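You operate a simulated robot arm through the tools that you are given. There is no shell and no other tool.

You are at the controls of a simulated two-armed robot. One attempt, no reset.

JOB
Start the dryer, test the stop button on it, then clear the alarm.
Fine: push the stop in and pull it out; dryer knob to OFF; then the mains off and on again. Where these are worked on the way, their far stop is far enough and under half their travel is too little: dryer knob.

Only the result counts: the job must be done as asked and must still hold three seconds after the hand-in. Knocking over, shifting, dropping, spilling or breaking anything else fails it.

ROBOT AND FRAMES
Two 7-joint arms with two-finger parallel grippers on one trunk that stands fixed in place. Base frame: the origin is at the foot of the trunk, x ahead of it, y to its left, z up. Units: m, degrees, N and s.
The left shoulder is at [0.05, 0.165, 1.283], the right one opposite. With the tool pointing down near the work surface each hand reaches from about 0.1 to 0.64 m from the base axis, measured 20 degrees to its own side. Payload 3.91 kg a hand.
The TCP of each hand is the grasp point between the finger pads, 0.03 m short of the fingertips. In the tool frame z runs along the fingers and y along their closing line. The gripper opens to 0.11 m. The fingers are 0.02 m wide and 0.01 m thick; the gripper's body (0.048 by 0.112 m) begins 0.055 m behind the TCP.
Orientation is told as [roll, pitch, yaw] about the base's x, y, z axes, in that order, counted from this pose: with the fingers straight down and closing along the base's y, the tool's x points along the base's -x, its y along +y and its z along -z.

CONTROLS
- The arms move only by the tool nudge_tool. It takes "left_steps", "right_steps" or both (then of equal length, played together; a hand with none holds still); each is a list of rows, each an object of numbers (a shift or turn left out is 0, a gripper value left out holds the last): "wx", "wy", "wz": the turn, a rotation vector about the tool's x, y, z in units of 45 degrees (1.0 is 45 degrees); "x", "y", "z": the shift along the tool's x, y, z in units of 300 mm (1.0 is 300 mm); "jaw": the closure, from 0 (fully open) to 1 (shut). In form: [{"wx": .., "wy": .., "wz": .., "x": .., "y": .., "z": .., "jaw": ..}, ...]. A call has 1 to 20 rows; each row is the pose to reach, as a shift and turn from the pose commanded when the call began, along the tool's axes at that moment. A call with a number of a shift or a turn outside -1 to 1 is refused whole. Each row takes 0.2 s and may step no farther than 0.05 m and 8.6 degrees from the row before; otherwise, or with a gripper value out of range, the whole call is refused. Where a pose cannot be reached the arm comes as near as it can. A force on the tool above 70 N (or 10 N above the force at the start of the call, whichever is more), or a blocked arm, ends the call early, and 0.2 s more pass. Each finger travels about 0.045 m/s and halts on what it meets, pressing with about 45 N; the grip force reading is that of the motor and also rises with nothing between the fingers. The clock runs only during rows and for 0.2 s after the last one: add rows that repeat a pose to give the fingers time. It gives the time, the measured TCP pose, the force on the tool (base axes), the opening and the grip force at its end, in the units of the frame above (readings bear some noise), with the torque about the TCP (base axes, N m) and any sound that the robot's microphone picked up, and new pictures: "show" is both (left out), scene, wrist or none (wrist: the cameras of the hands that moved).
- Cameras (640 x 400 px; columns grow to the right, rows downward): "scene" is now at [0.1061, -0.0355, 1.5373]; the picture's right is [-0.44, -0.90, 0.00], its down [0.22, -0.11, -0.97] and it looks along [0.87, -0.43, 0.24] (base axes); focal length 214 px, centre (320, 200). "left" rides on the left gripper at [0.072, -0.017, -0.103] in its tool frame; the picture's right is [0.23, 0.97, 0.00], its down [-0.76, 0.18, -0.62] and it looks along [-0.61, 0.14, 0.78] (tool axes); focal length 222 px, centre (320, 200). "right" rides on the right gripper at [0.072, 0.017, -0.103] in its tool frame; the picture's right is [-0.23, 0.97, 0.00], its down [-0.76, -0.18, -0.62] and it looks along [-0.61, -0.14, 0.78] (tool axes); focal length 222 px, centre (320, 200). There is no depth. A picture from a camera that has moved, and an enlarged one, comes with that camera's place and axes in the base frame and with its lens. The place of the scene camera against the robot may be out by one fixed shift of up to 0.012 m in any direction.
- move_column(by): slides the trunk up (or, below 0, down) by that many m; the arms and the scene camera ride with it, the base frame stays. It gives what a move gives, with no picture.
- turn_head(pan, tilt): turns the head with the scene camera to pan (to the left, within 80 degrees either way) and tilt (down, from -29 to 69), counted from straight ahead of the robot. It gives what a move gives, and a new picture of the scene camera.
- inspect(camera, box): a new picture of the part [left, top, right, bottom] of that camera's present view, enlarged. The clock stands still meanwhile.
- hand_in(): hands the job in; it is judged then, once.

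Nothing tells you positions but the pictures and the camera data. Unless the task says otherwise, let go and move clear before handing in.

The tools are called after "Call:" by a JSON object that holds its "fn" and its "kwargs". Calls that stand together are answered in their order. nudge_tool: Moves the arms, as the interface text tells. Its arguments: {"type":"object","properties":{"left_steps":{"type":"array","items":{"type":"object","properties":{"wx":{"type":"number"},"wy":{"type":"number"},"wz":{"type":"number"},"x":{"type":"number"},"y":{"type":"number"},"z":{"type":"number"},"jaw":{"type":"number"}}}},"right_steps":{"type":"array","items":{"type":"object","properties":{"wx":{"type":"number"},"wy":{"type":"number"},"wz":{"type":"number"},"x":{"type":"number"},"y":{"type":"number"},"z":{"type":"number"},"jaw":{"type":"number"}}}},"show":{"type":"string","enum":["both","scene","wrist","none"]}},"required":[]} The other tools are called the same way: move_column (by) slides the trunk up or down; turn_head (pan, tilt) turns the head that bears the scene camera; inspect (camera, box) takes an enlarged picture of a part of a camera's view; hand_in () hands the job in.

At the start:

```text
clock: 0.0
left_ee_pos: [0.289, -0.011, 1.5314]
left_tool_rot: [-0.1, -0.1, 0.0]
left_force: [0.7, -0.6, -0.3]
left_ft_torque: [-0.02, 0.0, 0.0]
left_opening: 0.11
left_grip_force: 0.1
right_ee_pos: [0.3261, -0.3538, 1.5321]
right_tool_rot: [0.0, 0.1, 0.0]
right_force: [0.0, 0.2, 0.2]
right_ft_torque: [0.0, -0.01, 0.01]
right_opening: 0.11
right_grip_force: 0.0
trunk travel left (down, up): [-0.503, 0.0]
head pan, tilt: [-26.1, -14.0]
```

scene: 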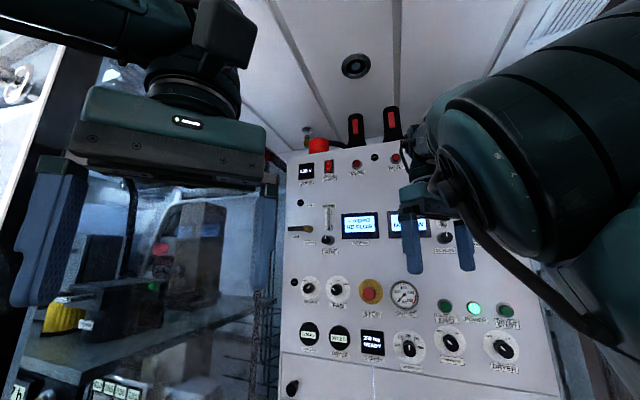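
right: 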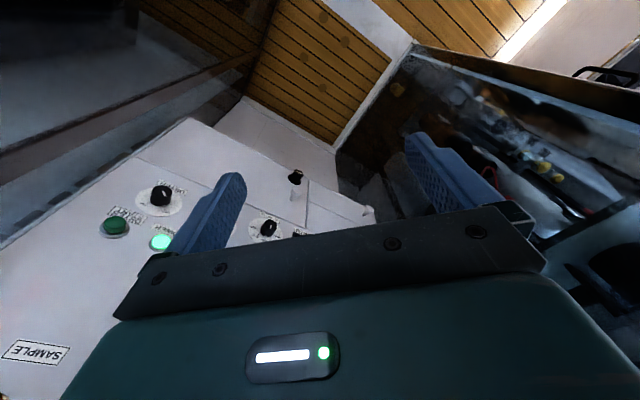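
left: 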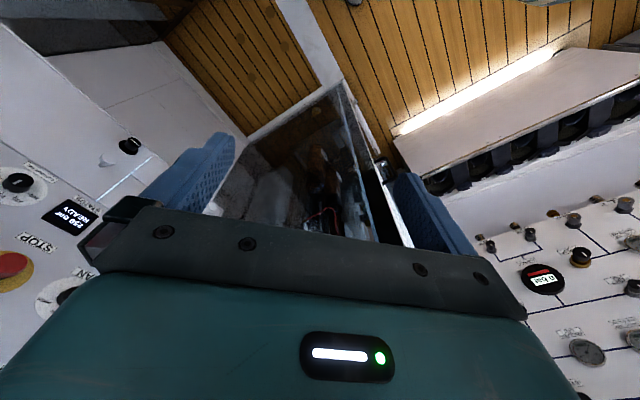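

I see a control panel ahead and to the right, with knobs, a red stop mushroom on a yellow base, displays and a dryer knob at the lower right. I'll look closer at the labels first.

Call:
{"fn": "inspect", "kwargs": {"camera": "scene", "box": [270, 240, 430, 370]}}

Call:
{"fn": "inspect", "kwargs": {"camera": "scene", "box": [400, 270, 560, 390]}}

Call:
{"fn": "inspect", "kwargs": {"camera": "scene", "box": [270, 100, 430, 260]}}

Call:
{"fn": "turn_head", "kwargs": {"pan": -26, "tilt": 20}}

```text
3.08 times, centred on (350, 305) of scene
camera zoom: at [0.1061, -0.0355, 1.5373], right [-0.44, -0.9, 0.0], down [0.22, -0.11, -0.97], along [0.87, -0.43, 0.24], focal length 660 px, centre (228, -123)
```

zoom: 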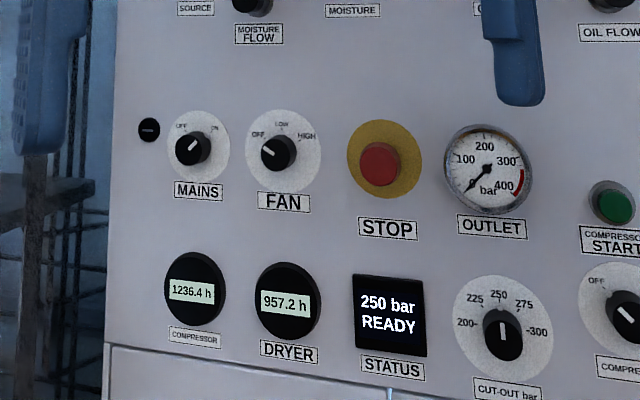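

```text
3.33 times, centred on (480, 330) of scene
camera zoom: at [0.1061, -0.0355, 1.5373], right [-0.44, -0.9, 0.0], down [0.22, -0.11, -0.97], along [0.87, -0.43, 0.24], focal length 715 px, centre (-213, -233)
```

zoom: 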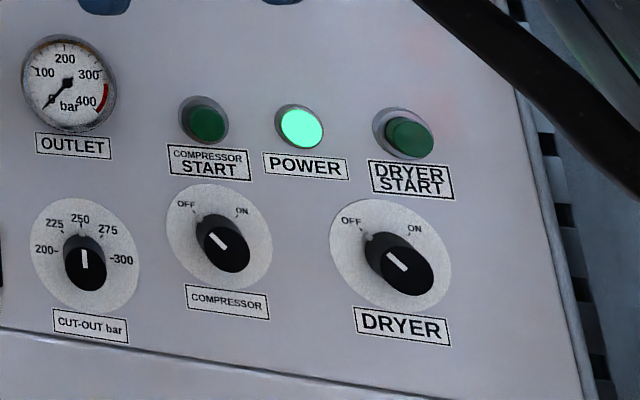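

```text
2.50 times, centred on (350, 180) of scene
camera zoom: at [0.1061, -0.0355, 1.5373], right [-0.44, -0.9, 0.0], down [0.22, -0.11, -0.97], along [0.87, -0.43, 0.24], focal length 536 px, centre (245, 250)
```

zoom: 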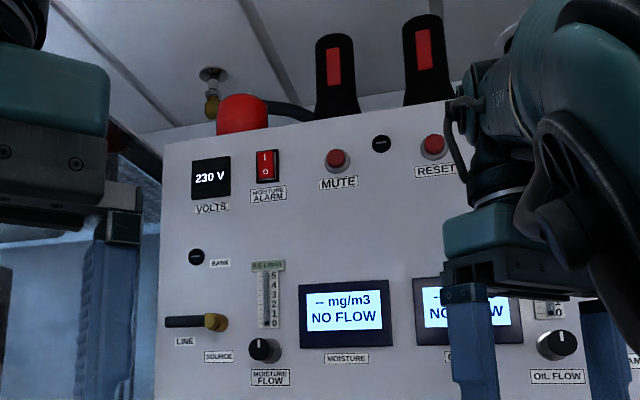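

```text
clock: 1.0
left_ee_pos: [0.2885, -0.0098, 1.5317]
left_tool_rot: [0.0, 0.0, 0.0]
left_force: [0.0, 0.1, 0.1]
left_ft_torque: [-0.04, -0.02, -0.01]
left_opening: 0.11
left_grip_force: 0.0
right_ee_pos: [0.3259, -0.3524, 1.5319]
right_tool_rot: [-0.1, 0.0, 0.0]
right_force: [0.0, 0.4, -0.9]
right_ft_torque: [-0.03, 0.02, 0.03]
right_opening: 0.1099
right_grip_force: 0.0
trunk travel left (down, up): [-0.503, 0.0]
head pan, tilt: [-26.0, 20.0]
camera scene: at [0.1168, -0.0407, 1.485], right [-0.44, -0.9, 0.0], down [-0.3, 0.15, -0.94], along [0.85, -0.41, -0.33], focal length 214 px, centre (320, 200)
```

scene: 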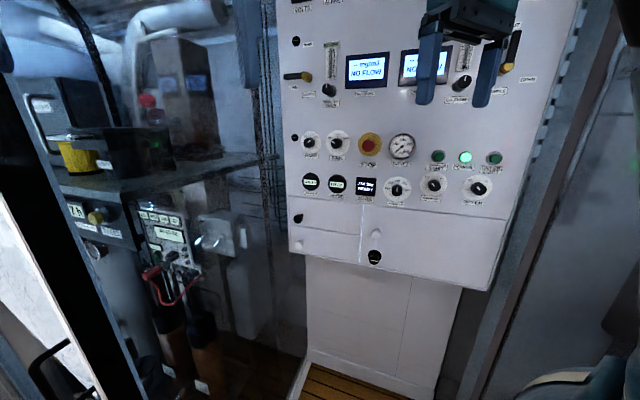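

The dryer knob stands at OFF, MAINS at ON and STOP is out. Rough triangulation puts the panel facing about 40° to my right, with the dryer knob near (0.42, -0.65, 1.33) and the stop near (0.61, -0.44, 1.43). I'll turn the head to face it squarely and refine that.

Call:
{"fn": "turn_head", "kwargs": {"pan": -42, "tilt": 8}}

Call:
{"fn": "inspect", "kwargs": {"camera": "scene", "box": [180, 100, 340, 200]}}

Call:
{"fn": "inspect", "kwargs": {"camera": "scene", "box": [220, 150, 460, 300]}}

```text
clock: 1.8
left_ee_pos: [0.2877, -0.0106, 1.5316]
left_tool_rot: [0.0, 0.1, 0.0]
left_force: [0.2, 0.2, 0.4]
left_ft_torque: [0.01, 0.03, 0.02]
left_opening: 0.1096
left_grip_force: 0.1
right_ee_pos: [0.3258, -0.3521, 1.5315]
right_tool_rot: [-0.1, 0.0, 0.0]
right_force: [-0.1, 0.3, -0.2]
right_ft_torque: [-0.01, 0.03, 0.0]
right_opening: 0.1098
right_grip_force: 0.1
trunk travel left (down, up): [-0.503, 0.0]
head pan, tilt: [-42.0, 8.0]
camera scene: at [0.102, -0.0617, 1.5035], right [-0.67, -0.74, 0.0], down [-0.1, 0.09, -0.99], along [0.74, -0.66, -0.14], focal length 214 px, centre (320, 200)
```

scene: 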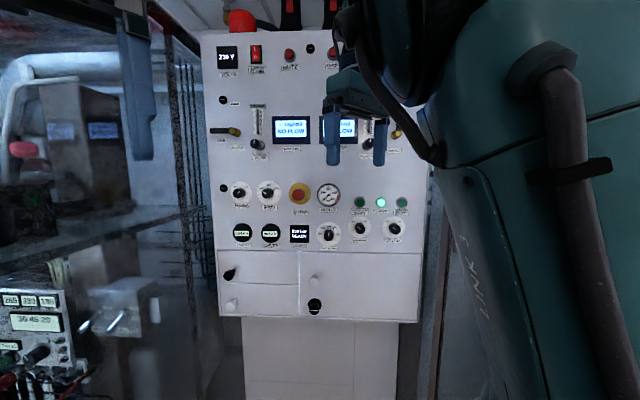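

```text
4.00 times, centred on (260, 150) of scene
camera zoom: at [0.102, -0.0617, 1.5035], right [-0.67, -0.74, 0.0], down [-0.1, 0.09, -0.99], along [0.74, -0.66, -0.14], focal length 858 px, centre (560, 400)
```

zoom: 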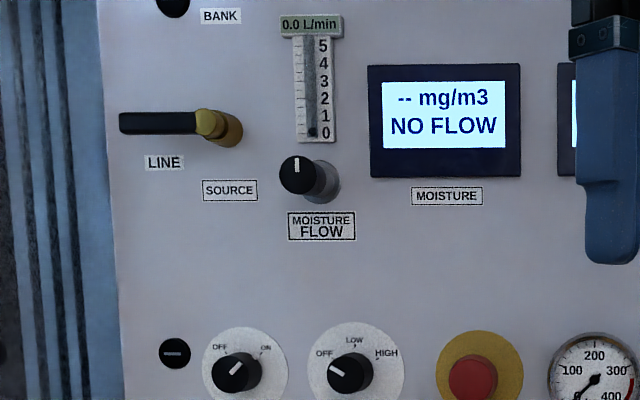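

```text
2.67 times, centred on (340, 225) of scene
camera zoom: at [0.102, -0.0617, 1.5035], right [-0.67, -0.74, 0.0], down [-0.1, 0.09, -0.99], along [0.74, -0.66, -0.14], focal length 572 px, centre (267, 133)
```

zoom: 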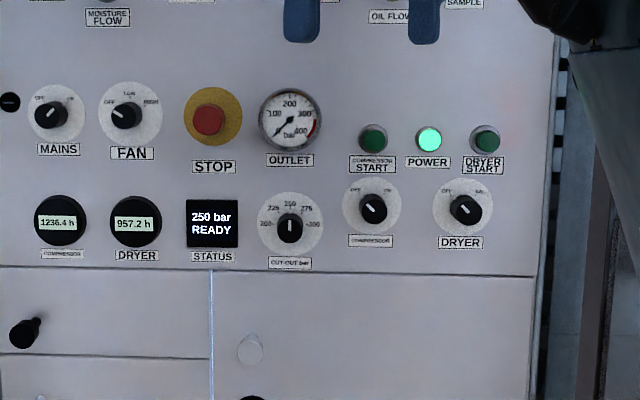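

The panel faces me at about 45° to the right, so I'll bring the right hand round to face it. First I'll yaw it 45° and shift it right.

Call:
{"fn": "nudge_tool", "kwargs": {"right_steps": [{"wz": 0.167, "y": -0.07, "x": -0.01}, {"wz": 0.333, "y": -0.14, "x": -0.02}, {"wz": 0.5, "y": -0.21, "x": -0.03}, {"wz": 0.667, "y": -0.28, "x": -0.03}, {"wz": 0.833, "y": -0.35, "x": -0.03}, {"wz": 1.0, "y": -0.42, "x": -0.03}], "show": "both"}}

```text
clock: 3.2
left_ee_pos: [0.2897, -0.0104, 1.5318]
left_tool_rot: [0.0, 0.0, -0.1]
left_force: [-0.1, -0.6, 0.0]
left_ft_torque: [0.0, 0.0, -0.01]
left_opening: 0.1099
left_grip_force: 0.1
right_ee_pos: [0.3312, -0.4786, 1.5243]
right_tool_rot: [-0.1, -0.2, -45.1]
right_force: [0.7, -1.1, -0.4]
right_ft_torque: [0.0, 0.02, 0.02]
right_opening: 0.1103
right_grip_force: 0.0
right hand out of reach, approached as far as the arm can: row 6
trunk travel left (down, up): [-0.503, 0.0]
head pan, tilt: [-42.0, 8.0]
camera scene: at [0.1028, -0.0616, 1.5035], right [-0.67, -0.74, 0.0], down [-0.1, 0.09, -0.99], along [0.74, -0.66, -0.14], focal length 214 px, centre (320, 200)
camera right: at [0.2911, -0.4151, 1.6271], right [0.85, 0.53, 0.0], down [0.41, -0.66, 0.63], along [0.33, -0.53, -0.78], focal length 222 px, centre (320, 200)
```

scene: 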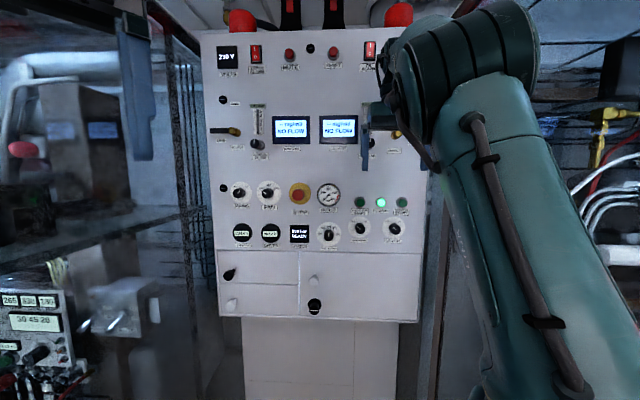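
right: 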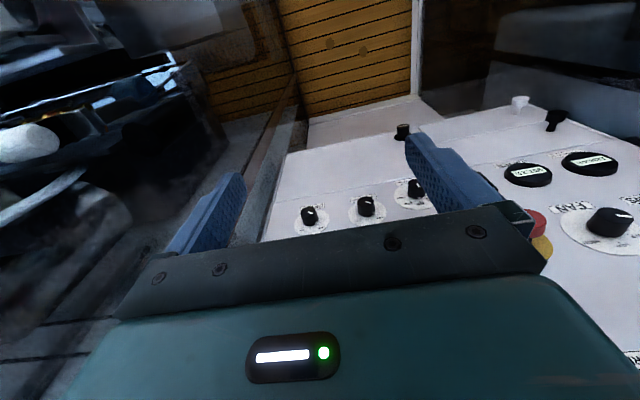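

The hand is turned 45° now, and the panel shows below it in the wrist view. Next I'll pitch it up toward the panel while lowering it.

Call:
{"fn": "nudge_tool", "kwargs": {"right_steps": [{"wy": -0.167, "z": 0.07}, {"wy": -0.333, "z": 0.14}, {"wy": -0.5, "z": 0.21}, {"wy": -0.667, "z": 0.28}, {"wy": -0.833, "z": 0.34}, {"wy": -1.0, "z": 0.4}], "show": "both"}}

```text
clock: 4.6
left_ee_pos: [0.2901, -0.0105, 1.5325]
left_tool_rot: [0.0, 0.1, 0.0]
left_force: [0.4, 0.2, 0.0]
left_ft_torque: [0.01, -0.01, 0.0]
left_opening: 0.1098
left_grip_force: 0.1
right_ee_pos: [0.3393, -0.4868, 1.402]
right_tool_rot: [-0.3, -44.8, -44.7]
right_force: [1.2, -0.5, 0.0]
right_ft_torque: [0.02, -0.01, 0.01]
right_opening: 0.11
right_grip_force: 0.0
right hand out of reach, approached as far as the arm can: row 6
trunk travel left (down, up): [-0.503, 0.0]
head pan, tilt: [-42.0, 8.0]
camera scene: at [0.0991, -0.0651, 1.5101], right [-0.71, -0.7, 0.0], down [-0.05, 0.05, -1.0], along [0.7, -0.71, -0.07], focal length 214 px, centre (320, 200)
camera right: at [0.2624, -0.3857, 1.4243], right [0.8, 0.58, 0.16], down [-0.05, -0.2, 0.98], along [0.59, -0.79, -0.13], focal length 222 px, centre (320, 200)
```

scene: 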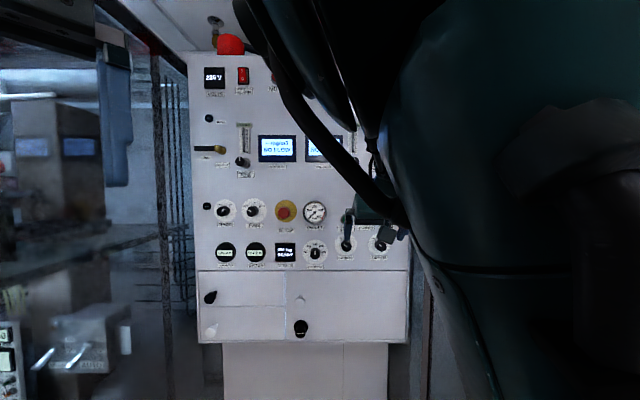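
right: 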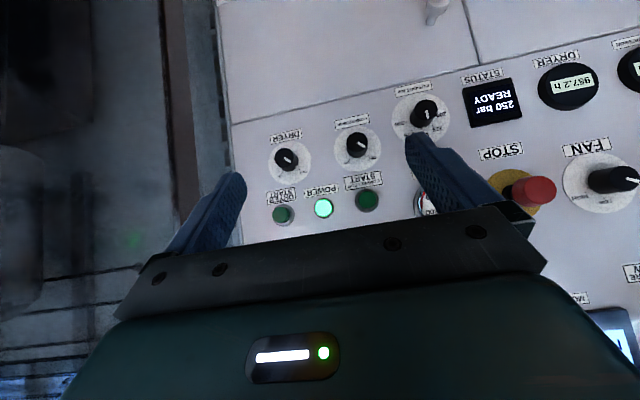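

The hand is halfway up and the wrist camera now sees the dryer controls well; the upper arm is close to the head, so I'll move slightly outward. I'll finish the pitch now.

Call:
{"fn": "nudge_tool", "kwargs": {"right_steps": [{"wy": -0.167, "z": 0.04, "x": -0.01}, {"wy": -0.333, "z": 0.07, "x": -0.02}, {"wy": -0.5, "z": 0.1, "x": -0.025}, {"wy": -0.667, "z": 0.13, "x": -0.03}, {"wy": -0.833, "z": 0.16, "x": -0.04}, {"wy": -1.0, "z": 0.187, "x": -0.047}], "show": "both"}}

```text
clock: 6.0
left_ee_pos: [0.2903, -0.0117, 1.5316]
left_tool_rot: [0.0, 0.0, 0.1]
left_force: [0.9, -0.7, 0.3]
left_ft_torque: [0.0, 0.03, -0.02]
left_opening: 0.1099
left_grip_force: 0.0
right_ee_pos: [0.3678, -0.5286, 1.3737]
right_tool_rot: [48.1, -89.5, -92.8]
right_force: [0.2, -0.2, -0.3]
right_ft_torque: [0.02, -0.01, 0.01]
right_opening: 0.1099
right_grip_force: 0.1
right hand out of reach, approached as far as the arm can: row 6
trunk travel left (down, up): [-0.503, 0.0]
head pan, tilt: [-42.0, 8.0]
camera scene: at [0.1034, -0.0626, 1.5034], right [-0.67, -0.74, 0.0], down [-0.1, 0.09, -0.99], along [0.74, -0.66, -0.14], focal length 214 px, centre (320, 200)
camera right: at [0.3061, -0.4426, 1.3018], right [0.69, 0.69, 0.23], down [-0.57, 0.31, 0.76], along [0.45, -0.66, 0.6], focal length 222 px, centre (320, 200)
```

scene: 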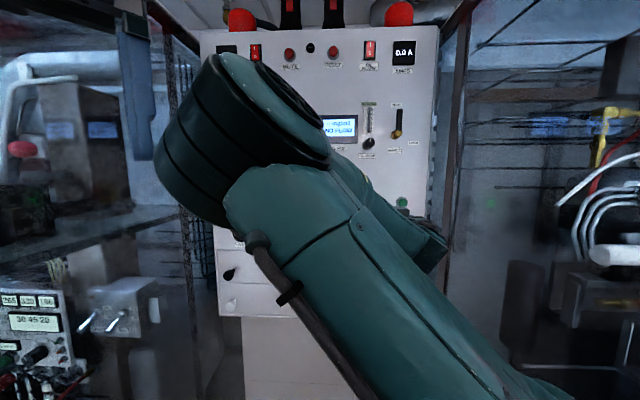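
right: 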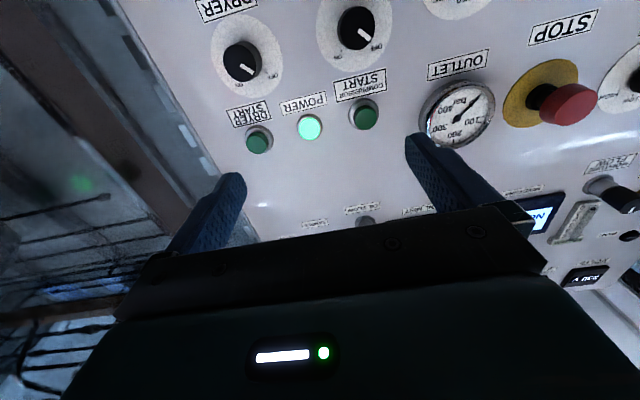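

The hand now faces the panel squarely (tool z along (0.707, -0.707, 0)). The two wrist views put the dryer knob face near u=-0.174 (along the panel), depth n=0.778 and z=1.314, with DRYER START near u=-0.197 and z=1.396. I'll move in front of the dryer knob and pre-rotate the jaws by -45°.

Call:
{"fn": "nudge_tool", "kwargs": {"right_steps": [{"wz": -0.167, "x": 0.033, "y": -0.033, "z": 0.03, "jaw": 0.2}, {"wz": -0.333, "x": 0.067, "y": -0.067, "z": 0.06, "jaw": 0.4}, {"wz": -0.5, "x": 0.1, "y": -0.1, "z": 0.09, "jaw": 0.4}, {"wz": -0.667, "x": 0.133, "y": -0.133, "z": 0.12, "jaw": 0.4}, {"wz": -0.833, "x": 0.167, "y": -0.167, "z": 0.15, "jaw": 0.4}, {"wz": -1.0, "x": 0.2, "y": -0.2, "z": 0.18, "jaw": 0.4}], "show": "both"}}

```text
clock: 7.4
left_ee_pos: [0.2871, -0.0089, 1.5319]
left_tool_rot: [-0.2, -0.1, -0.1]
left_force: [0.0, 0.6, -0.8]
left_ft_torque: [-0.08, -0.01, 0.01]
left_opening: 0.1097
left_grip_force: 0.1
right_ee_pos: [0.3908, -0.5467, 1.3259]
right_tool_rot: [-91.8, -48.9, 40.0]
right_force: [-0.1, 0.9, 0.5]
right_ft_torque: [0.03, 0.02, -0.03]
right_opening: 0.0659
right_grip_force: 0.1
right hand out of reach, approached as far as the arm can: row 3, 4, 5, 6
trunk travel left (down, up): [-0.503, 0.0]
head pan, tilt: [-42.0, 8.0]
camera scene: at [0.101, -0.0603, 1.5037], right [-0.67, -0.74, 0.0], down [-0.1, 0.09, -0.99], along [0.74, -0.66, -0.14], focal length 214 px, centre (320, 200)
camera right: at [0.2995, -0.4891, 1.2575], right [0.69, 0.55, -0.47], down [-0.11, 0.73, 0.68], along [0.71, -0.42, 0.57], focal length 222 px, centre (320, 200)
```

scene: 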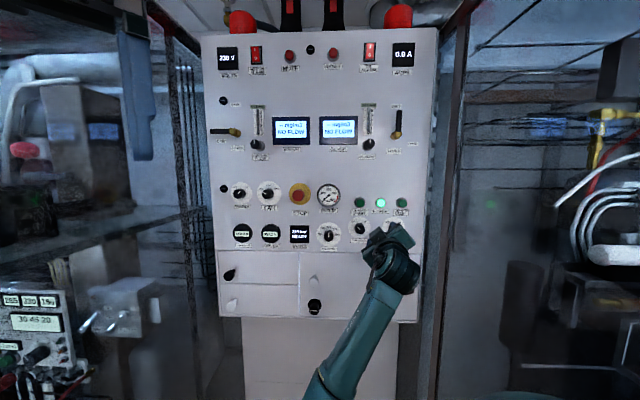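
right: 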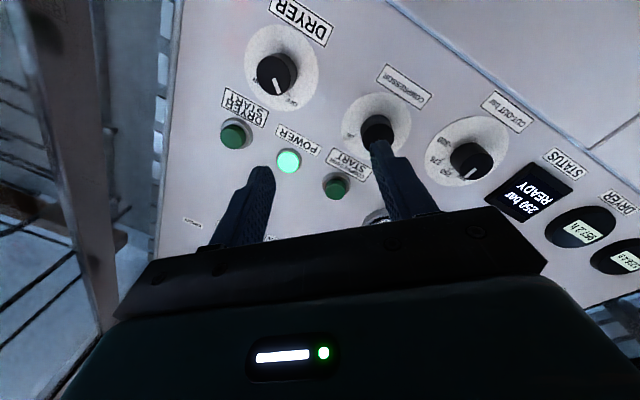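

The hand stopped short and to the left of the dryer knob, at the edge of its reach in this folded posture. Lowering the trunk should give the arm more room, so I'll check what lies below first.

Call:
{"fn": "turn_head", "kwargs": {"pan": -30, "tilt": 50}}

Call:
{"fn": "turn_head", "kwargs": {"pan": 10, "tilt": 50}}

Call:
{"fn": "turn_head", "kwargs": {"pan": -75, "tilt": 45}}

```text
clock: 8.5
left_ee_pos: [0.2889, -0.0113, 1.5314]
left_tool_rot: [0.0, -0.1, 0.0]
left_force: [-0.1, -0.6, -0.2]
left_ft_torque: [-0.01, -0.02, -0.01]
left_opening: 0.11
left_grip_force: 0.2
right_ee_pos: [0.391, -0.5485, 1.3244]
right_tool_rot: [-91.6, -49.2, 40.0]
right_force: [0.0, 0.2, -1.1]
right_ft_torque: [-0.01, -0.02, -0.01]
right_opening: 0.0657
right_grip_force: 0.0
trunk travel left (down, up): [-0.503, 0.0]
head pan, tilt: [-30.0, 50.0]
camera scene: at [0.0999, -0.0384, 1.4385], right [-0.5, -0.87, 0.0], down [-0.66, 0.38, -0.64], along [0.56, -0.32, -0.77], focal length 214 px, centre (320, 200)
```

scene: 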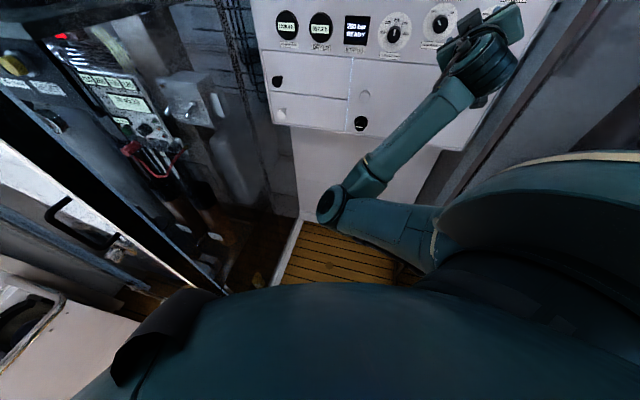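

```text
clock: 9.6
left_ee_pos: [0.2886, -0.0116, 1.5324]
left_tool_rot: [0.1, 0.0, 0.0]
left_force: [0.0, 0.1, -0.3]
left_ft_torque: [-0.03, 0.0, 0.02]
left_opening: 0.1102
left_grip_force: 0.1
right_ee_pos: [0.3909, -0.5476, 1.3248]
right_tool_rot: [-91.5, -49.1, 40.0]
right_force: [0.4, -0.1, -0.5]
right_ft_torque: [0.01, 0.0, 0.02]
right_opening: 0.0659
right_grip_force: 0.1
trunk travel left (down, up): [-0.503, 0.0]
head pan, tilt: [10.0, 50.0]
camera scene: at [0.1089, 0.0135, 1.4384], right [0.17, -0.98, 0.0], down [-0.75, -0.13, -0.64], along [0.63, 0.11, -0.77], focal length 214 px, centre (320, 200)
```

scene: 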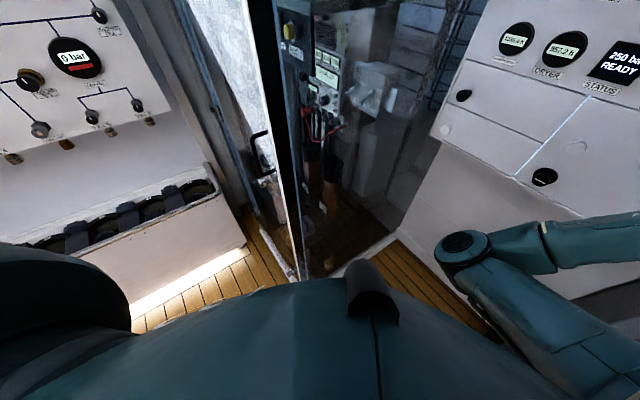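

```text
clock: 11.1
left_ee_pos: [0.2877, -0.0105, 1.5314]
left_tool_rot: [0.0, -0.1, 0.1]
left_force: [-0.7, 0.2, -0.2]
left_ft_torque: [0.0, -0.03, -0.04]
left_opening: 0.1098
left_grip_force: 0.0
right_ee_pos: [0.3922, -0.5485, 1.3248]
right_tool_rot: [-91.6, -49.1, 40.0]
right_force: [-0.3, -1.0, 0.5]
right_ft_torque: [-0.01, -0.01, -0.02]
right_opening: 0.0659
right_grip_force: 0.1
trunk travel left (down, up): [-0.503, 0.0]
head pan, tilt: [-75.0, 45.0]
camera scene: at [0.0542, -0.0783, 1.4453], right [-0.97, -0.26, 0.0], down [-0.18, 0.68, -0.71], along [0.18, -0.68, -0.71], focal length 214 px, centre (320, 200)
```

scene: 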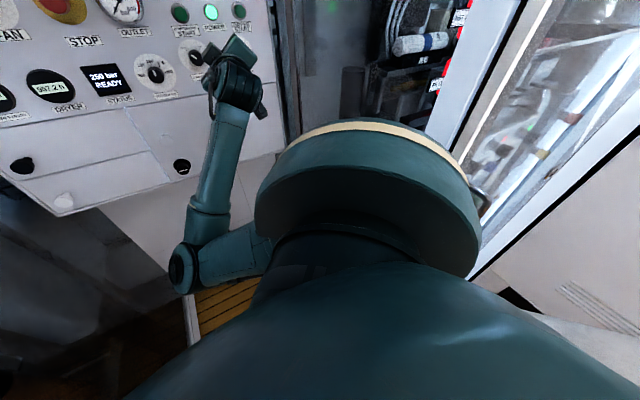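

The space below is free: the elbow hangs in front of the cabinet with nothing around it. I'll lower the trunk 0.15 m and then raise the hand back up in front of the dryer knob.

Call:
{"fn": "move_column", "kwargs": {"by": -0.15}}

Call:
{"fn": "turn_head", "kwargs": {"pan": -45, "tilt": 5}}

```text
clock: 12.9
left_ee_pos: [0.2874, -0.0106, 1.3823]
left_tool_rot: [0.0, 0.1, 0.0]
left_force: [-0.9, 0.2, -0.2]
left_ft_torque: [0.02, 0.0, 0.02]
left_opening: 0.11
left_grip_force: 0.2
right_ee_pos: [0.3907, -0.5491, 1.174]
right_tool_rot: [-91.5, -49.1, 40.0]
right_force: [0.5, -0.8, 0.5]
right_ft_torque: [-0.02, 0.0, 0.0]
right_opening: 0.0659
right_grip_force: 0.1
trunk travel left (down, up): [-0.353, 0.15]
head pan, tilt: [-75.0, 45.0]
```

```text
clock: 14.0
left_ee_pos: [0.2878, -0.0107, 1.3825]
left_tool_rot: [0.0, 0.0, -0.1]
left_force: [-0.2, -0.6, -0.5]
left_ft_torque: [0.02, -0.01, 0.0]
left_opening: 0.1098
left_grip_force: 0.0
right_ee_pos: [0.3927, -0.5478, 1.1742]
right_tool_rot: [-91.6, -49.0, 40.0]
right_force: [-0.6, 0.2, 0.0]
right_ft_torque: [0.01, 0.04, 0.0]
right_opening: 0.0658
right_grip_force: 0.1
trunk travel left (down, up): [-0.353, 0.15]
head pan, tilt: [-45.0, 5.0]
camera scene: at [0.098, -0.0648, 1.3583], right [-0.71, -0.71, 0.0], down [-0.06, 0.06, -1.0], along [0.7, -0.7, -0.09], focal length 214 px, centre (320, 200)
```

scene: 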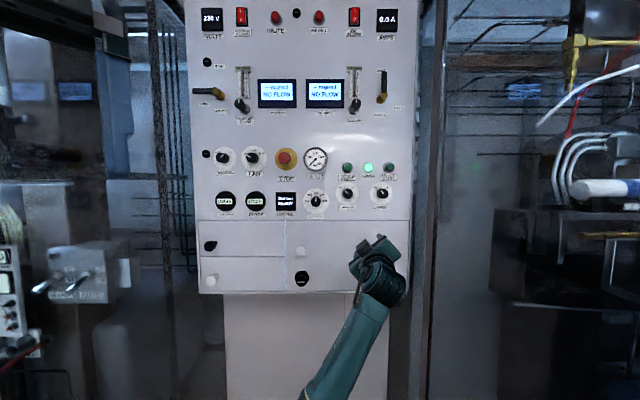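

I have a clear frontal view now, and the panel rows are level at pan -45°, which confirms the panel's facing. I'll zoom in to measure.

Call:
{"fn": "inspect", "kwargs": {"camera": "scene", "box": [190, 135, 310, 210]}}

Call:
{"fn": "inspect", "kwargs": {"camera": "scene", "box": [290, 140, 410, 215]}}

```text
5.33 times, centred on (250, 172) of scene
camera zoom: at [0.098, -0.0648, 1.3583], right [-0.71, -0.71, 0.0], down [-0.06, 0.06, -1.0], along [0.7, -0.7, -0.09], focal length 1144 px, centre (693, 347)
```

zoom: 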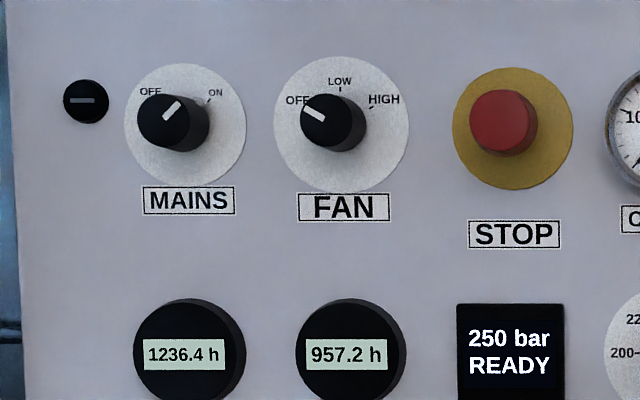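

```text
5.33 times, centred on (350, 178) of scene
camera zoom: at [0.098, -0.0648, 1.3583], right [-0.71, -0.71, 0.0], down [-0.06, 0.06, -1.0], along [0.7, -0.7, -0.09], focal length 1144 px, centre (160, 320)
```

zoom: 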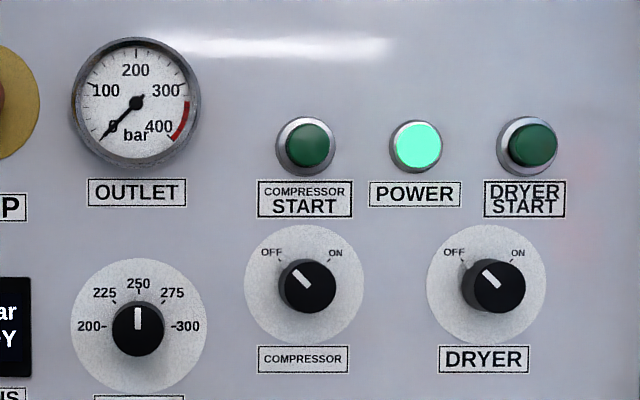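

Both camera sets agree: dryer knob face (u -0.174, n 0.778, z 1.314), START (-0.196, 0.79, 1.396), STOP (0.131, 0.76, 1.4225), MAINS (0.323, 0.778, 1.425). I'll raise the right hand 0.14 m in front of the dryer knob.

Call:
{"fn": "nudge_tool", "kwargs": {"right_steps": [{"x": -0.066, "y": -0.066}, {"x": -0.132, "y": -0.132}, {"x": -0.198, "y": -0.198}, {"x": -0.264, "y": -0.264}, {"x": -0.33, "y": -0.33}, {"x": -0.33, "y": -0.33}]}}

```text
clock: 15.4
left_ee_pos: [0.2876, -0.0099, 1.3819]
left_tool_rot: [0.0, 0.0, -0.1]
left_force: [-0.7, -0.7, -0.2]
left_ft_torque: [-0.04, -0.01, 0.04]
left_opening: 0.1099
left_grip_force: 0.0
right_ee_pos: [0.3823, -0.5518, 1.3154]
right_tool_rot: [-91.5, -49.1, 40.1]
right_force: [-0.3, 0.0, -0.4]
right_ft_torque: [-0.02, -0.01, -0.03]
right_opening: 0.0661
right_grip_force: 0.0
trunk travel left (down, up): [-0.353, 0.15]
head pan, tilt: [-45.0, 5.0]
camera scene: at [0.0982, -0.0649, 1.3583], right [-0.71, -0.71, 0.0], down [-0.06, 0.06, -1.0], along [0.7, -0.7, -0.09], focal length 214 px, centre (320, 200)
camera right: at [0.2906, -0.4938, 1.247], right [0.69, 0.55, -0.47], down [-0.11, 0.72, 0.68], along [0.71, -0.42, 0.56], focal length 222 px, centre (320, 200)
```

scene: 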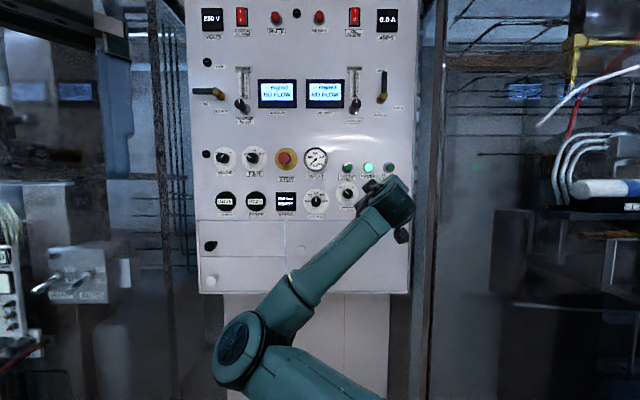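
right: 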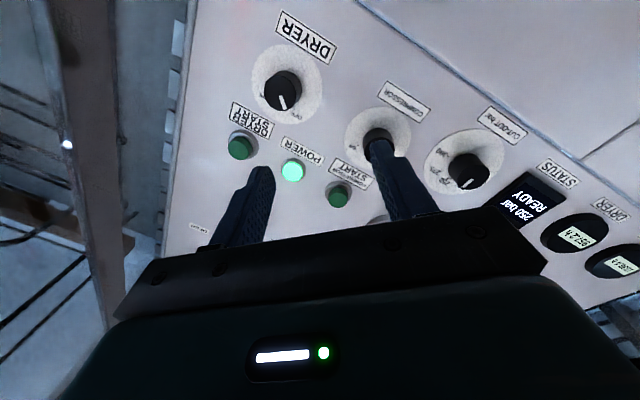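

The hand can reach freely now and moves exactly as commanded. I'll correct the 6° yaw error and move square in front of the dryer knob, with the tips about 3 cm short of its face.

Call:
{"fn": "nudge_tool", "kwargs": {"right_steps": [{"wx": -0.029, "wy": -0.018, "x": 0.028, "y": -0.029, "z": 0.05}, {"wx": -0.058, "wy": -0.035, "x": 0.056, "y": -0.058, "z": 0.1}, {"wx": -0.087, "wy": -0.053, "x": 0.083, "y": -0.087, "z": 0.15}, {"wx": -0.1155, "wy": -0.07, "x": 0.111, "y": -0.116, "z": 0.199}, {"wx": -0.1155, "wy": -0.07, "x": 0.111, "y": -0.116, "z": 0.199}]}}

```text
clock: 16.6
left_ee_pos: [0.2879, -0.0107, 1.3815]
left_tool_rot: [0.0, 0.0, 0.0]
left_force: [-0.6, 0.3, 0.8]
left_ft_torque: [0.02, -0.04, 0.06]
left_opening: 0.11
left_grip_force: 0.0
right_ee_pos: [0.3799, -0.6311, 1.312]
right_tool_rot: [-90.0, -49.0, 44.9]
right_force: [-0.2, 0.0, -0.8]
right_ft_torque: [0.02, 0.02, 0.02]
right_opening: 0.0662
right_grip_force: 0.0
trunk travel left (down, up): [-0.353, 0.15]
head pan, tilt: [-45.0, 5.0]
camera scene: at [0.0981, -0.0646, 1.3584], right [-0.71, -0.71, 0.0], down [-0.06, 0.06, -1.0], along [0.7, -0.7, -0.09], focal length 214 px, centre (320, 200)
camera right: at [0.2822, -0.5816, 1.2466], right [0.63, 0.62, -0.47], down [-0.18, 0.7, 0.69], along [0.76, -0.35, 0.55], focal length 222 px, centre (320, 200)
```

scene: 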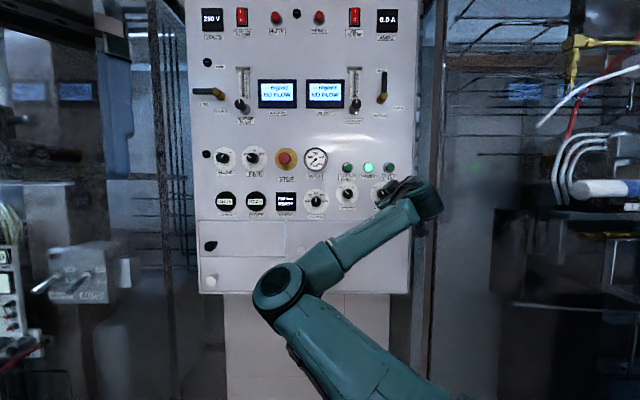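
right: 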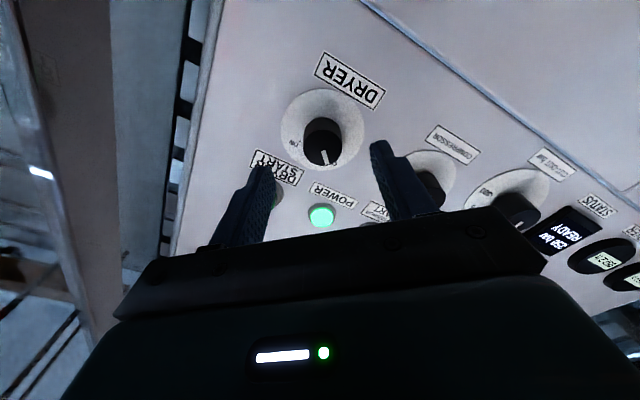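

I'm now square to the panel in front of the dryer knob. By projection the grip axis should hit the knob face at pixel (320, 143), so I'll check that up close.

Call:
{"fn": "inspect", "kwargs": {"camera": "right", "box": [240, 60, 400, 220]}}

```text
2.50 times, centred on (320, 140) of right
camera zoom: at [0.2822, -0.5816, 1.2466], right [0.63, 0.62, -0.47], down [-0.18, 0.7, 0.69], along [0.76, -0.35, 0.55], focal length 555 px, centre (320, 350)
```

zoom: 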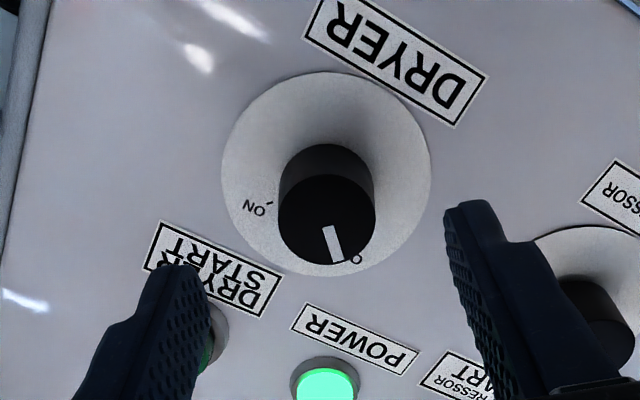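

The knob is centred within 2–3 mm. Its face is at about n=0.77 with the panel near 0.805, so I'll advance 4.7 cm and close on it.

Call:
{"fn": "nudge_tool", "kwargs": {"right_steps": [{"y": 0.004, "z": 0.05}, {"y": 0.007, "z": 0.1}, {"y": 0.007, "z": 0.14}, {"y": 0.007, "z": 0.157}, {"y": 0.007, "z": 0.157, "jaw": 1}, {"y": 0.007, "z": 0.157, "jaw": 1}, {"y": 0.007, "z": 0.157, "jaw": 1}, {"y": 0.007, "z": 0.157, "jaw": 1}]}}

```text
clock: 18.4
left_ee_pos: [0.2865, -0.0114, 1.3812]
left_tool_rot: [0.1, 0.0, 0.0]
left_force: [0.3, 1.2, -0.7]
left_ft_torque: [0.01, 0.02, 0.01]
left_opening: 0.1101
left_grip_force: 0.1
right_ee_pos: [0.4151, -0.6615, 1.3123]
right_tool_rot: [-90.2, -49.0, 44.9]
right_force: [1.3, -7.3, 7.4]
right_ft_torque: [-0.05, -0.06, -0.33]
right_opening: 0.0312
right_grip_force: 45.0
trunk travel left (down, up): [-0.353, 0.15]
head pan, tilt: [-45.0, 5.0]
camera scene: at [0.0977, -0.0651, 1.3585], right [-0.71, -0.71, 0.0], down [-0.06, 0.06, -1.0], along [0.7, -0.7, -0.09], focal length 214 px, centre (320, 200)
camera right: at [0.3174, -0.613, 1.2461], right [0.63, 0.62, -0.47], down [-0.18, 0.7, 0.69], along [0.76, -0.35, 0.55], focal length 222 px, centre (320, 200)
```

scene: 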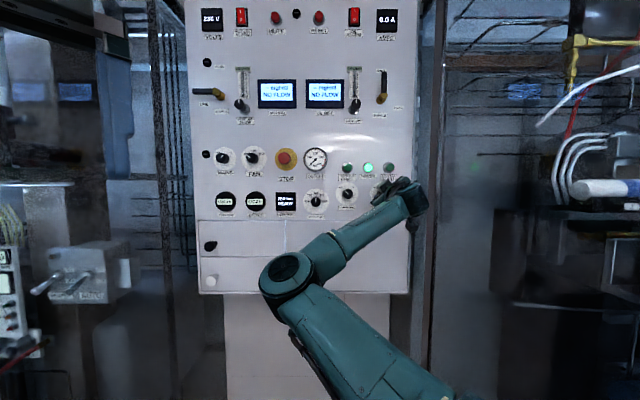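
right: 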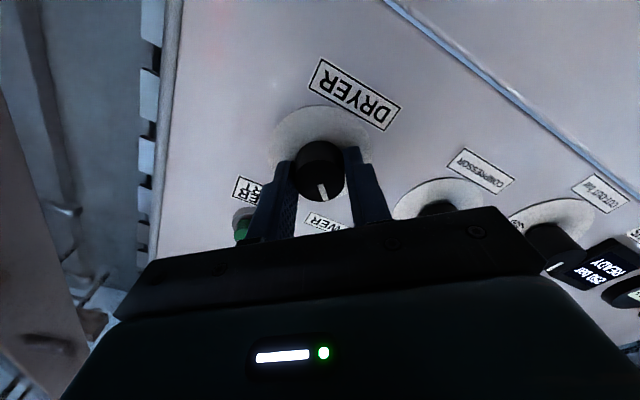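

I have the knob gripped at 31 mm. Now I'll turn it clockwise, first 45°.

Call:
{"fn": "nudge_tool", "kwargs": {"right_steps": [{"wz": 0.167}, {"wz": 0.333}, {"wz": 0.5}, {"wz": 0.667}, {"wz": 0.833}, {"wz": 1.0}]}}

```text
clock: 19.8
left_ee_pos: [0.2866, -0.0113, 1.3818]
left_tool_rot: [0.1, -0.1, 0.0]
left_force: [-0.1, 0.1, -0.1]
left_ft_torque: [0.0, -0.01, 0.02]
left_opening: 0.1098
left_grip_force: 0.1
right_ee_pos: [0.4151, -0.6626, 1.3121]
right_tool_rot: [92.2, -85.8, -137.5]
right_force: [-1.5, -16.7, 15.9]
right_ft_torque: [0.14, 0.12, -0.26]
right_opening: 0.0314
right_grip_force: 45.3
trunk travel left (down, up): [-0.353, 0.15]
head pan, tilt: [-45.0, 5.0]
camera scene: at [0.0966, -0.0658, 1.3585], right [-0.71, -0.71, 0.0], down [-0.06, 0.06, -1.0], along [0.7, -0.7, -0.09], focal length 214 px, centre (320, 200)
camera right: at [0.3576, -0.573, 1.2408], right [0.68, 0.67, 0.3], down [-0.61, 0.28, 0.74], along [0.42, -0.69, 0.6], focal length 222 px, centre (320, 200)
```

scene: 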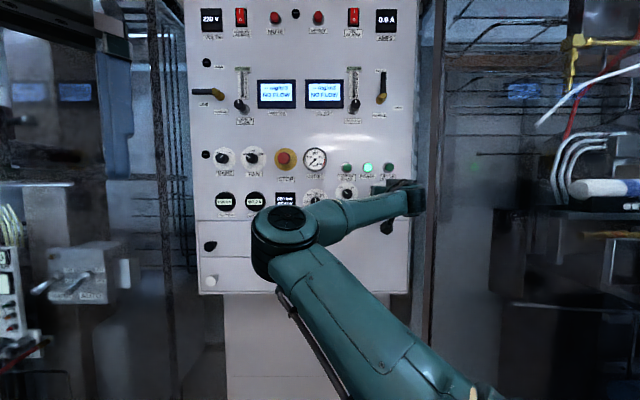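
right: 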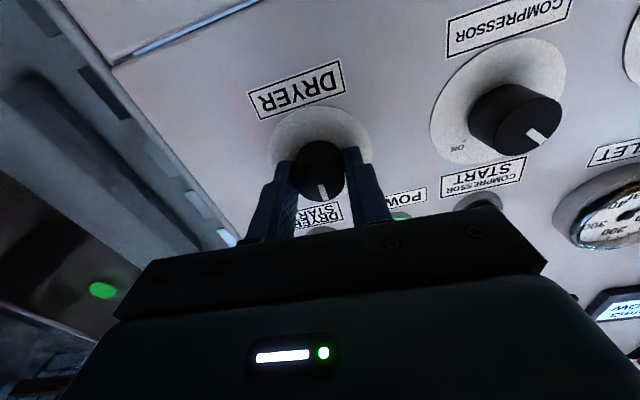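

The knob is following the hand and the force is moderate. I'll turn the second 45° with a slight offset to relieve the side force.

Call:
{"fn": "nudge_tool", "kwargs": {"right_steps": [{"wz": 0.167, "x": -0.003, "y": -0.003, "z": 0.001}, {"wz": 0.333, "x": -0.005, "y": -0.005, "z": 0.002}, {"wz": 0.5, "x": -0.005, "y": -0.005, "z": 0.002}, {"wz": 0.667, "x": -0.005, "y": -0.005, "z": 0.002}, {"wz": 0.833, "x": -0.005, "y": -0.005, "z": 0.002}, {"wz": 1.0, "x": -0.005, "y": -0.005, "z": 0.002}]}}

```text
clock: 21.2
left_ee_pos: [0.2862, -0.0098, 1.3819]
left_tool_rot: [-0.1, -0.1, 0.0]
left_force: [0.1, -0.5, -0.7]
left_ft_torque: [0.0, -0.02, 0.01]
left_opening: 0.11
left_grip_force: 0.1
right_ee_pos: [0.4161, -0.6628, 1.3123]
right_tool_rot: [89.9, -40.9, -135.0]
right_force: [-10.3, 8.3, -5.5]
right_ft_torque: [0.2, 0.21, 0.43]
right_opening: 0.0311
right_grip_force: 44.9
trunk travel left (down, up): [-0.353, 0.15]
head pan, tilt: [-45.0, 5.0]
camera scene: at [0.0969, -0.064, 1.3583], right [-0.71, -0.71, 0.0], down [-0.06, 0.06, -1.0], along [0.7, -0.7, -0.09], focal length 214 px, centre (320, 200)
camera right: at [0.388, -0.5422, 1.2777], right [0.33, 0.33, 0.89], down [-0.93, -0.05, 0.36], along [0.16, -0.94, 0.29], focal length 222 px, centre (320, 200)
```

scene: 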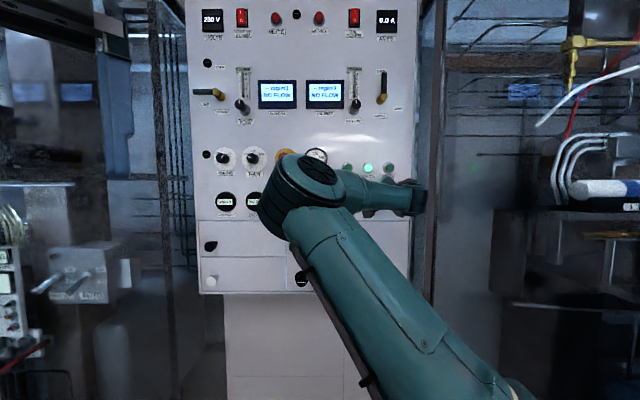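
right: 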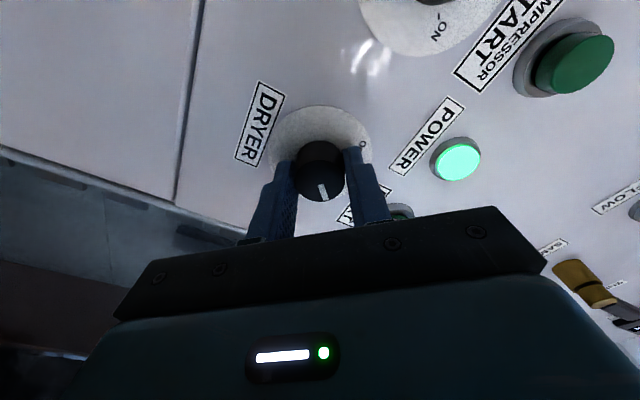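

The hand has turned a full 90° and the knob line kept its place in the grip. I'll open, back off and check where the knob points.

Call:
{"fn": "nudge_tool", "kwargs": {"right_steps": [{"jaw": 0.4}, {"jaw": 0.4}, {"jaw": 0.4}, {"z": -0.07, "jaw": 0.4}, {"z": -0.14, "jaw": 0.4}, {"z": -0.2, "jaw": 0.4}]}}

Call:
{"fn": "inspect", "kwargs": {"camera": "right", "box": [200, 60, 440, 220]}}

```text
clock: 22.6
left_ee_pos: [0.2878, -0.0104, 1.3815]
left_tool_rot: [-0.1, 0.0, 0.1]
left_force: [-0.1, -0.1, -0.9]
left_ft_torque: [0.02, -0.01, -0.01]
left_opening: 0.1099
left_grip_force: 0.0
right_ee_pos: [0.3741, -0.6181, 1.315]
right_tool_rot: [90.1, -41.1, -135.2]
right_force: [0.0, 0.6, 0.1]
right_ft_torque: [-0.02, 0.0, 0.01]
right_opening: 0.0659
right_grip_force: 0.1
trunk travel left (down, up): [-0.353, 0.15]
head pan, tilt: [-45.0, 5.0]
camera scene: at [0.0979, -0.0644, 1.3584], right [-0.71, -0.71, 0.0], down [-0.06, 0.06, -1.0], along [0.7, -0.7, -0.09], focal length 214 px, centre (320, 200)
camera right: at [0.3474, -0.4995, 1.2798], right [0.33, 0.33, 0.88], down [-0.93, -0.05, 0.36], along [0.16, -0.94, 0.29], focal length 222 px, centre (320, 200)
```

scene: 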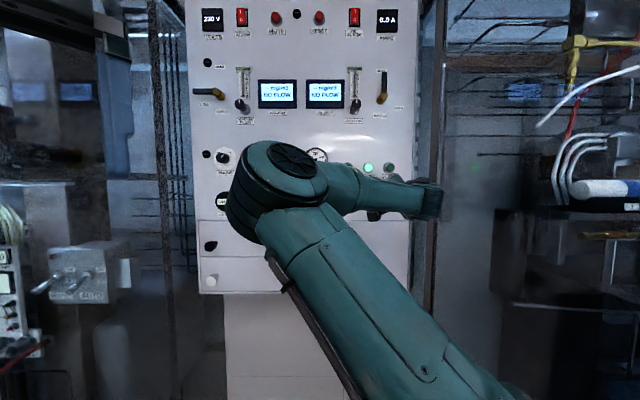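
right: 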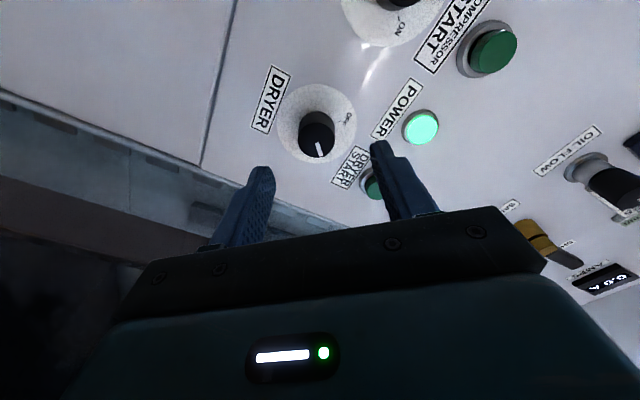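

```text
2.50 times, centred on (320, 140) of right
camera zoom: at [0.3474, -0.4995, 1.2798], right [0.33, 0.33, 0.88], down [-0.93, -0.05, 0.36], along [0.16, -0.94, 0.29], focal length 555 px, centre (320, 350)
```

zoom: 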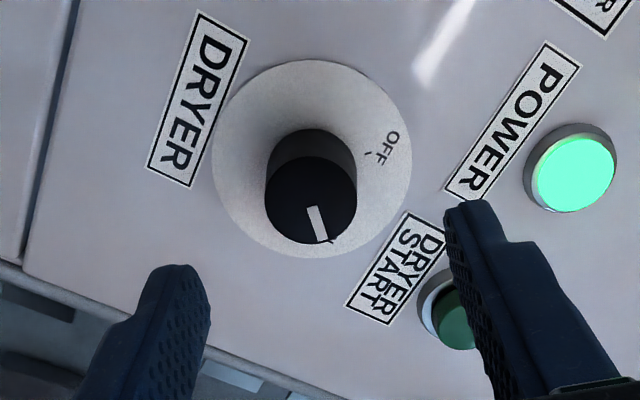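

The dryer knob now points to ON. Next I'll close the fingers and move in front of the DRYER START button at about u=-0.198, z=1.395.

Call:
{"fn": "nudge_tool", "kwargs": {"right_steps": [{"x": -0.06, "y": 0.036, "jaw": 1}, {"x": -0.12, "y": 0.073, "jaw": 1}, {"x": -0.18, "y": 0.11, "jaw": 1}, {"x": -0.239, "y": 0.1455, "jaw": 1}, {"x": -0.239, "y": 0.1455, "jaw": 1}, {"x": -0.239, "y": 0.1455, "jaw": 1}]}}

Call:
{"fn": "inspect", "kwargs": {"camera": "right", "box": [200, 60, 440, 220]}}

```text
clock: 24.0
left_ee_pos: [0.2881, -0.01, 1.3821]
left_tool_rot: [-0.1, 0.0, 0.0]
left_force: [0.2, -0.2, -0.3]
left_ft_torque: [0.02, -0.01, -0.02]
left_opening: 0.1098
left_grip_force: 0.0
right_ee_pos: [0.3553, -0.6379, 1.3923]
right_tool_rot: [90.0, -41.0, -135.2]
right_force: [0.4, -0.2, -0.5]
right_ft_torque: [0.01, -0.01, 0.0]
right_opening: 0.0
right_grip_force: 38.1
trunk travel left (down, up): [-0.353, 0.15]
head pan, tilt: [-45.0, 5.0]
camera scene: at [0.098, -0.0647, 1.3584], right [-0.71, -0.71, 0.0], down [-0.06, 0.06, -1.0], along [0.7, -0.7, -0.09], focal length 214 px, centre (320, 200)
camera right: at [0.3276, -0.518, 1.3587], right [0.33, 0.33, 0.88], down [-0.93, -0.05, 0.37], along [0.16, -0.94, 0.29], focal length 222 px, centre (320, 200)
```

scene: 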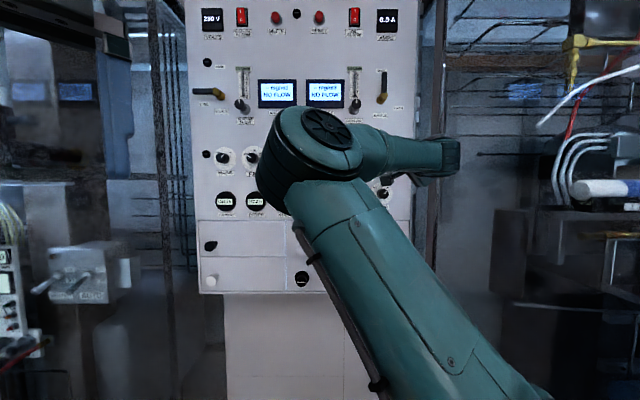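
right: 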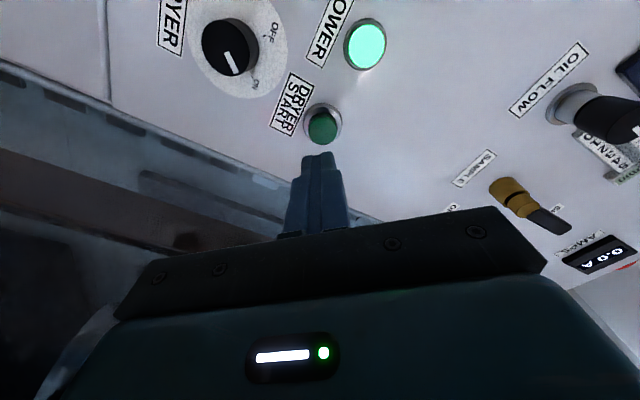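

```text
2.50 times, centred on (320, 140) of right
camera zoom: at [0.3276, -0.518, 1.3587], right [0.33, 0.33, 0.88], down [-0.93, -0.05, 0.37], along [0.16, -0.94, 0.29], focal length 555 px, centre (320, 350)
```

zoom: 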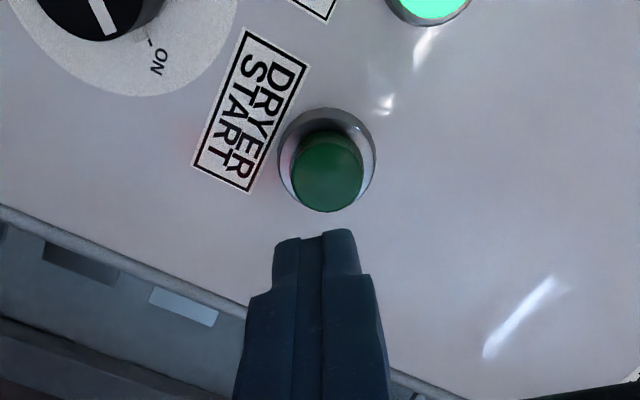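

The closed fingers line up with DRYER START to within about 2.5 mm. I'll push in steadily and then retract.

Call:
{"fn": "nudge_tool", "kwargs": {"right_steps": [{"y": 0.008, "x": 0.004, "z": 0.05}, {"y": 0.008, "x": 0.004, "z": 0.1}, {"y": 0.008, "x": 0.004, "z": 0.15}, {"y": 0.008, "x": 0.004, "z": 0.18}, {"y": 0.008, "x": 0.004, "z": 0.19}, {"y": 0.008, "x": 0.004, "z": 0.2}, {"y": 0.008, "x": 0.004, "z": 0.21}]}}

```text
clock: 25.6
left_ee_pos: [0.2846, -0.0047, 1.3828]
left_tool_rot: [-0.3, -0.3, 0.0]
left_force: [0.6, -0.3, 0.6]
left_ft_torque: [0.02, 0.0, 0.02]
left_opening: 0.1101
left_grip_force: 0.0
right_ee_pos: [0.3956, -0.6774, 1.3949]
right_tool_rot: [89.7, -41.0, -135.2]
right_force: [-34.0, 49.6, -29.9]
right_ft_torque: [0.64, 0.7, 0.35]
right_opening: 0.0
right_grip_force: 37.5
trunk travel left (down, up): [-0.353, 0.15]
head pan, tilt: [-45.0, 5.0]
heard: click
camera scene: at [0.0936, -0.0589, 1.3587], right [-0.71, -0.71, 0.0], down [-0.06, 0.06, -1.0], along [0.7, -0.7, -0.08], focal length 214 px, centre (320, 200)
camera right: at [0.3697, -0.5567, 1.3602], right [0.33, 0.33, 0.88], down [-0.93, -0.04, 0.37], along [0.16, -0.94, 0.29], focal length 222 px, centre (320, 200)
```

scene: 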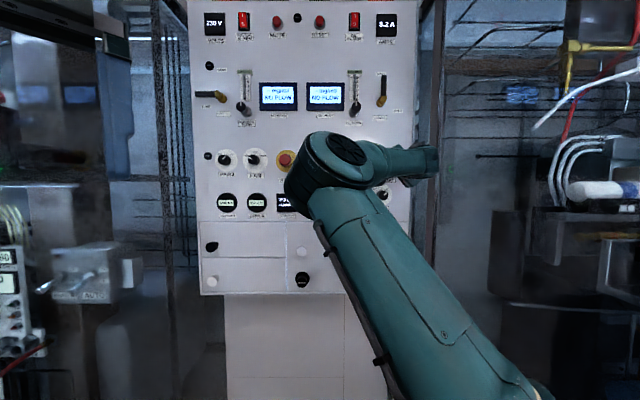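
right: 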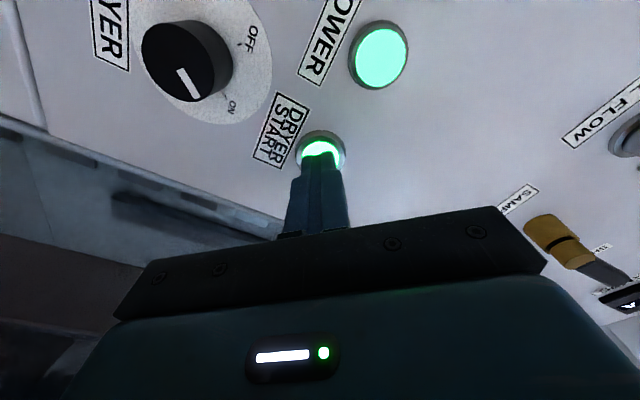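

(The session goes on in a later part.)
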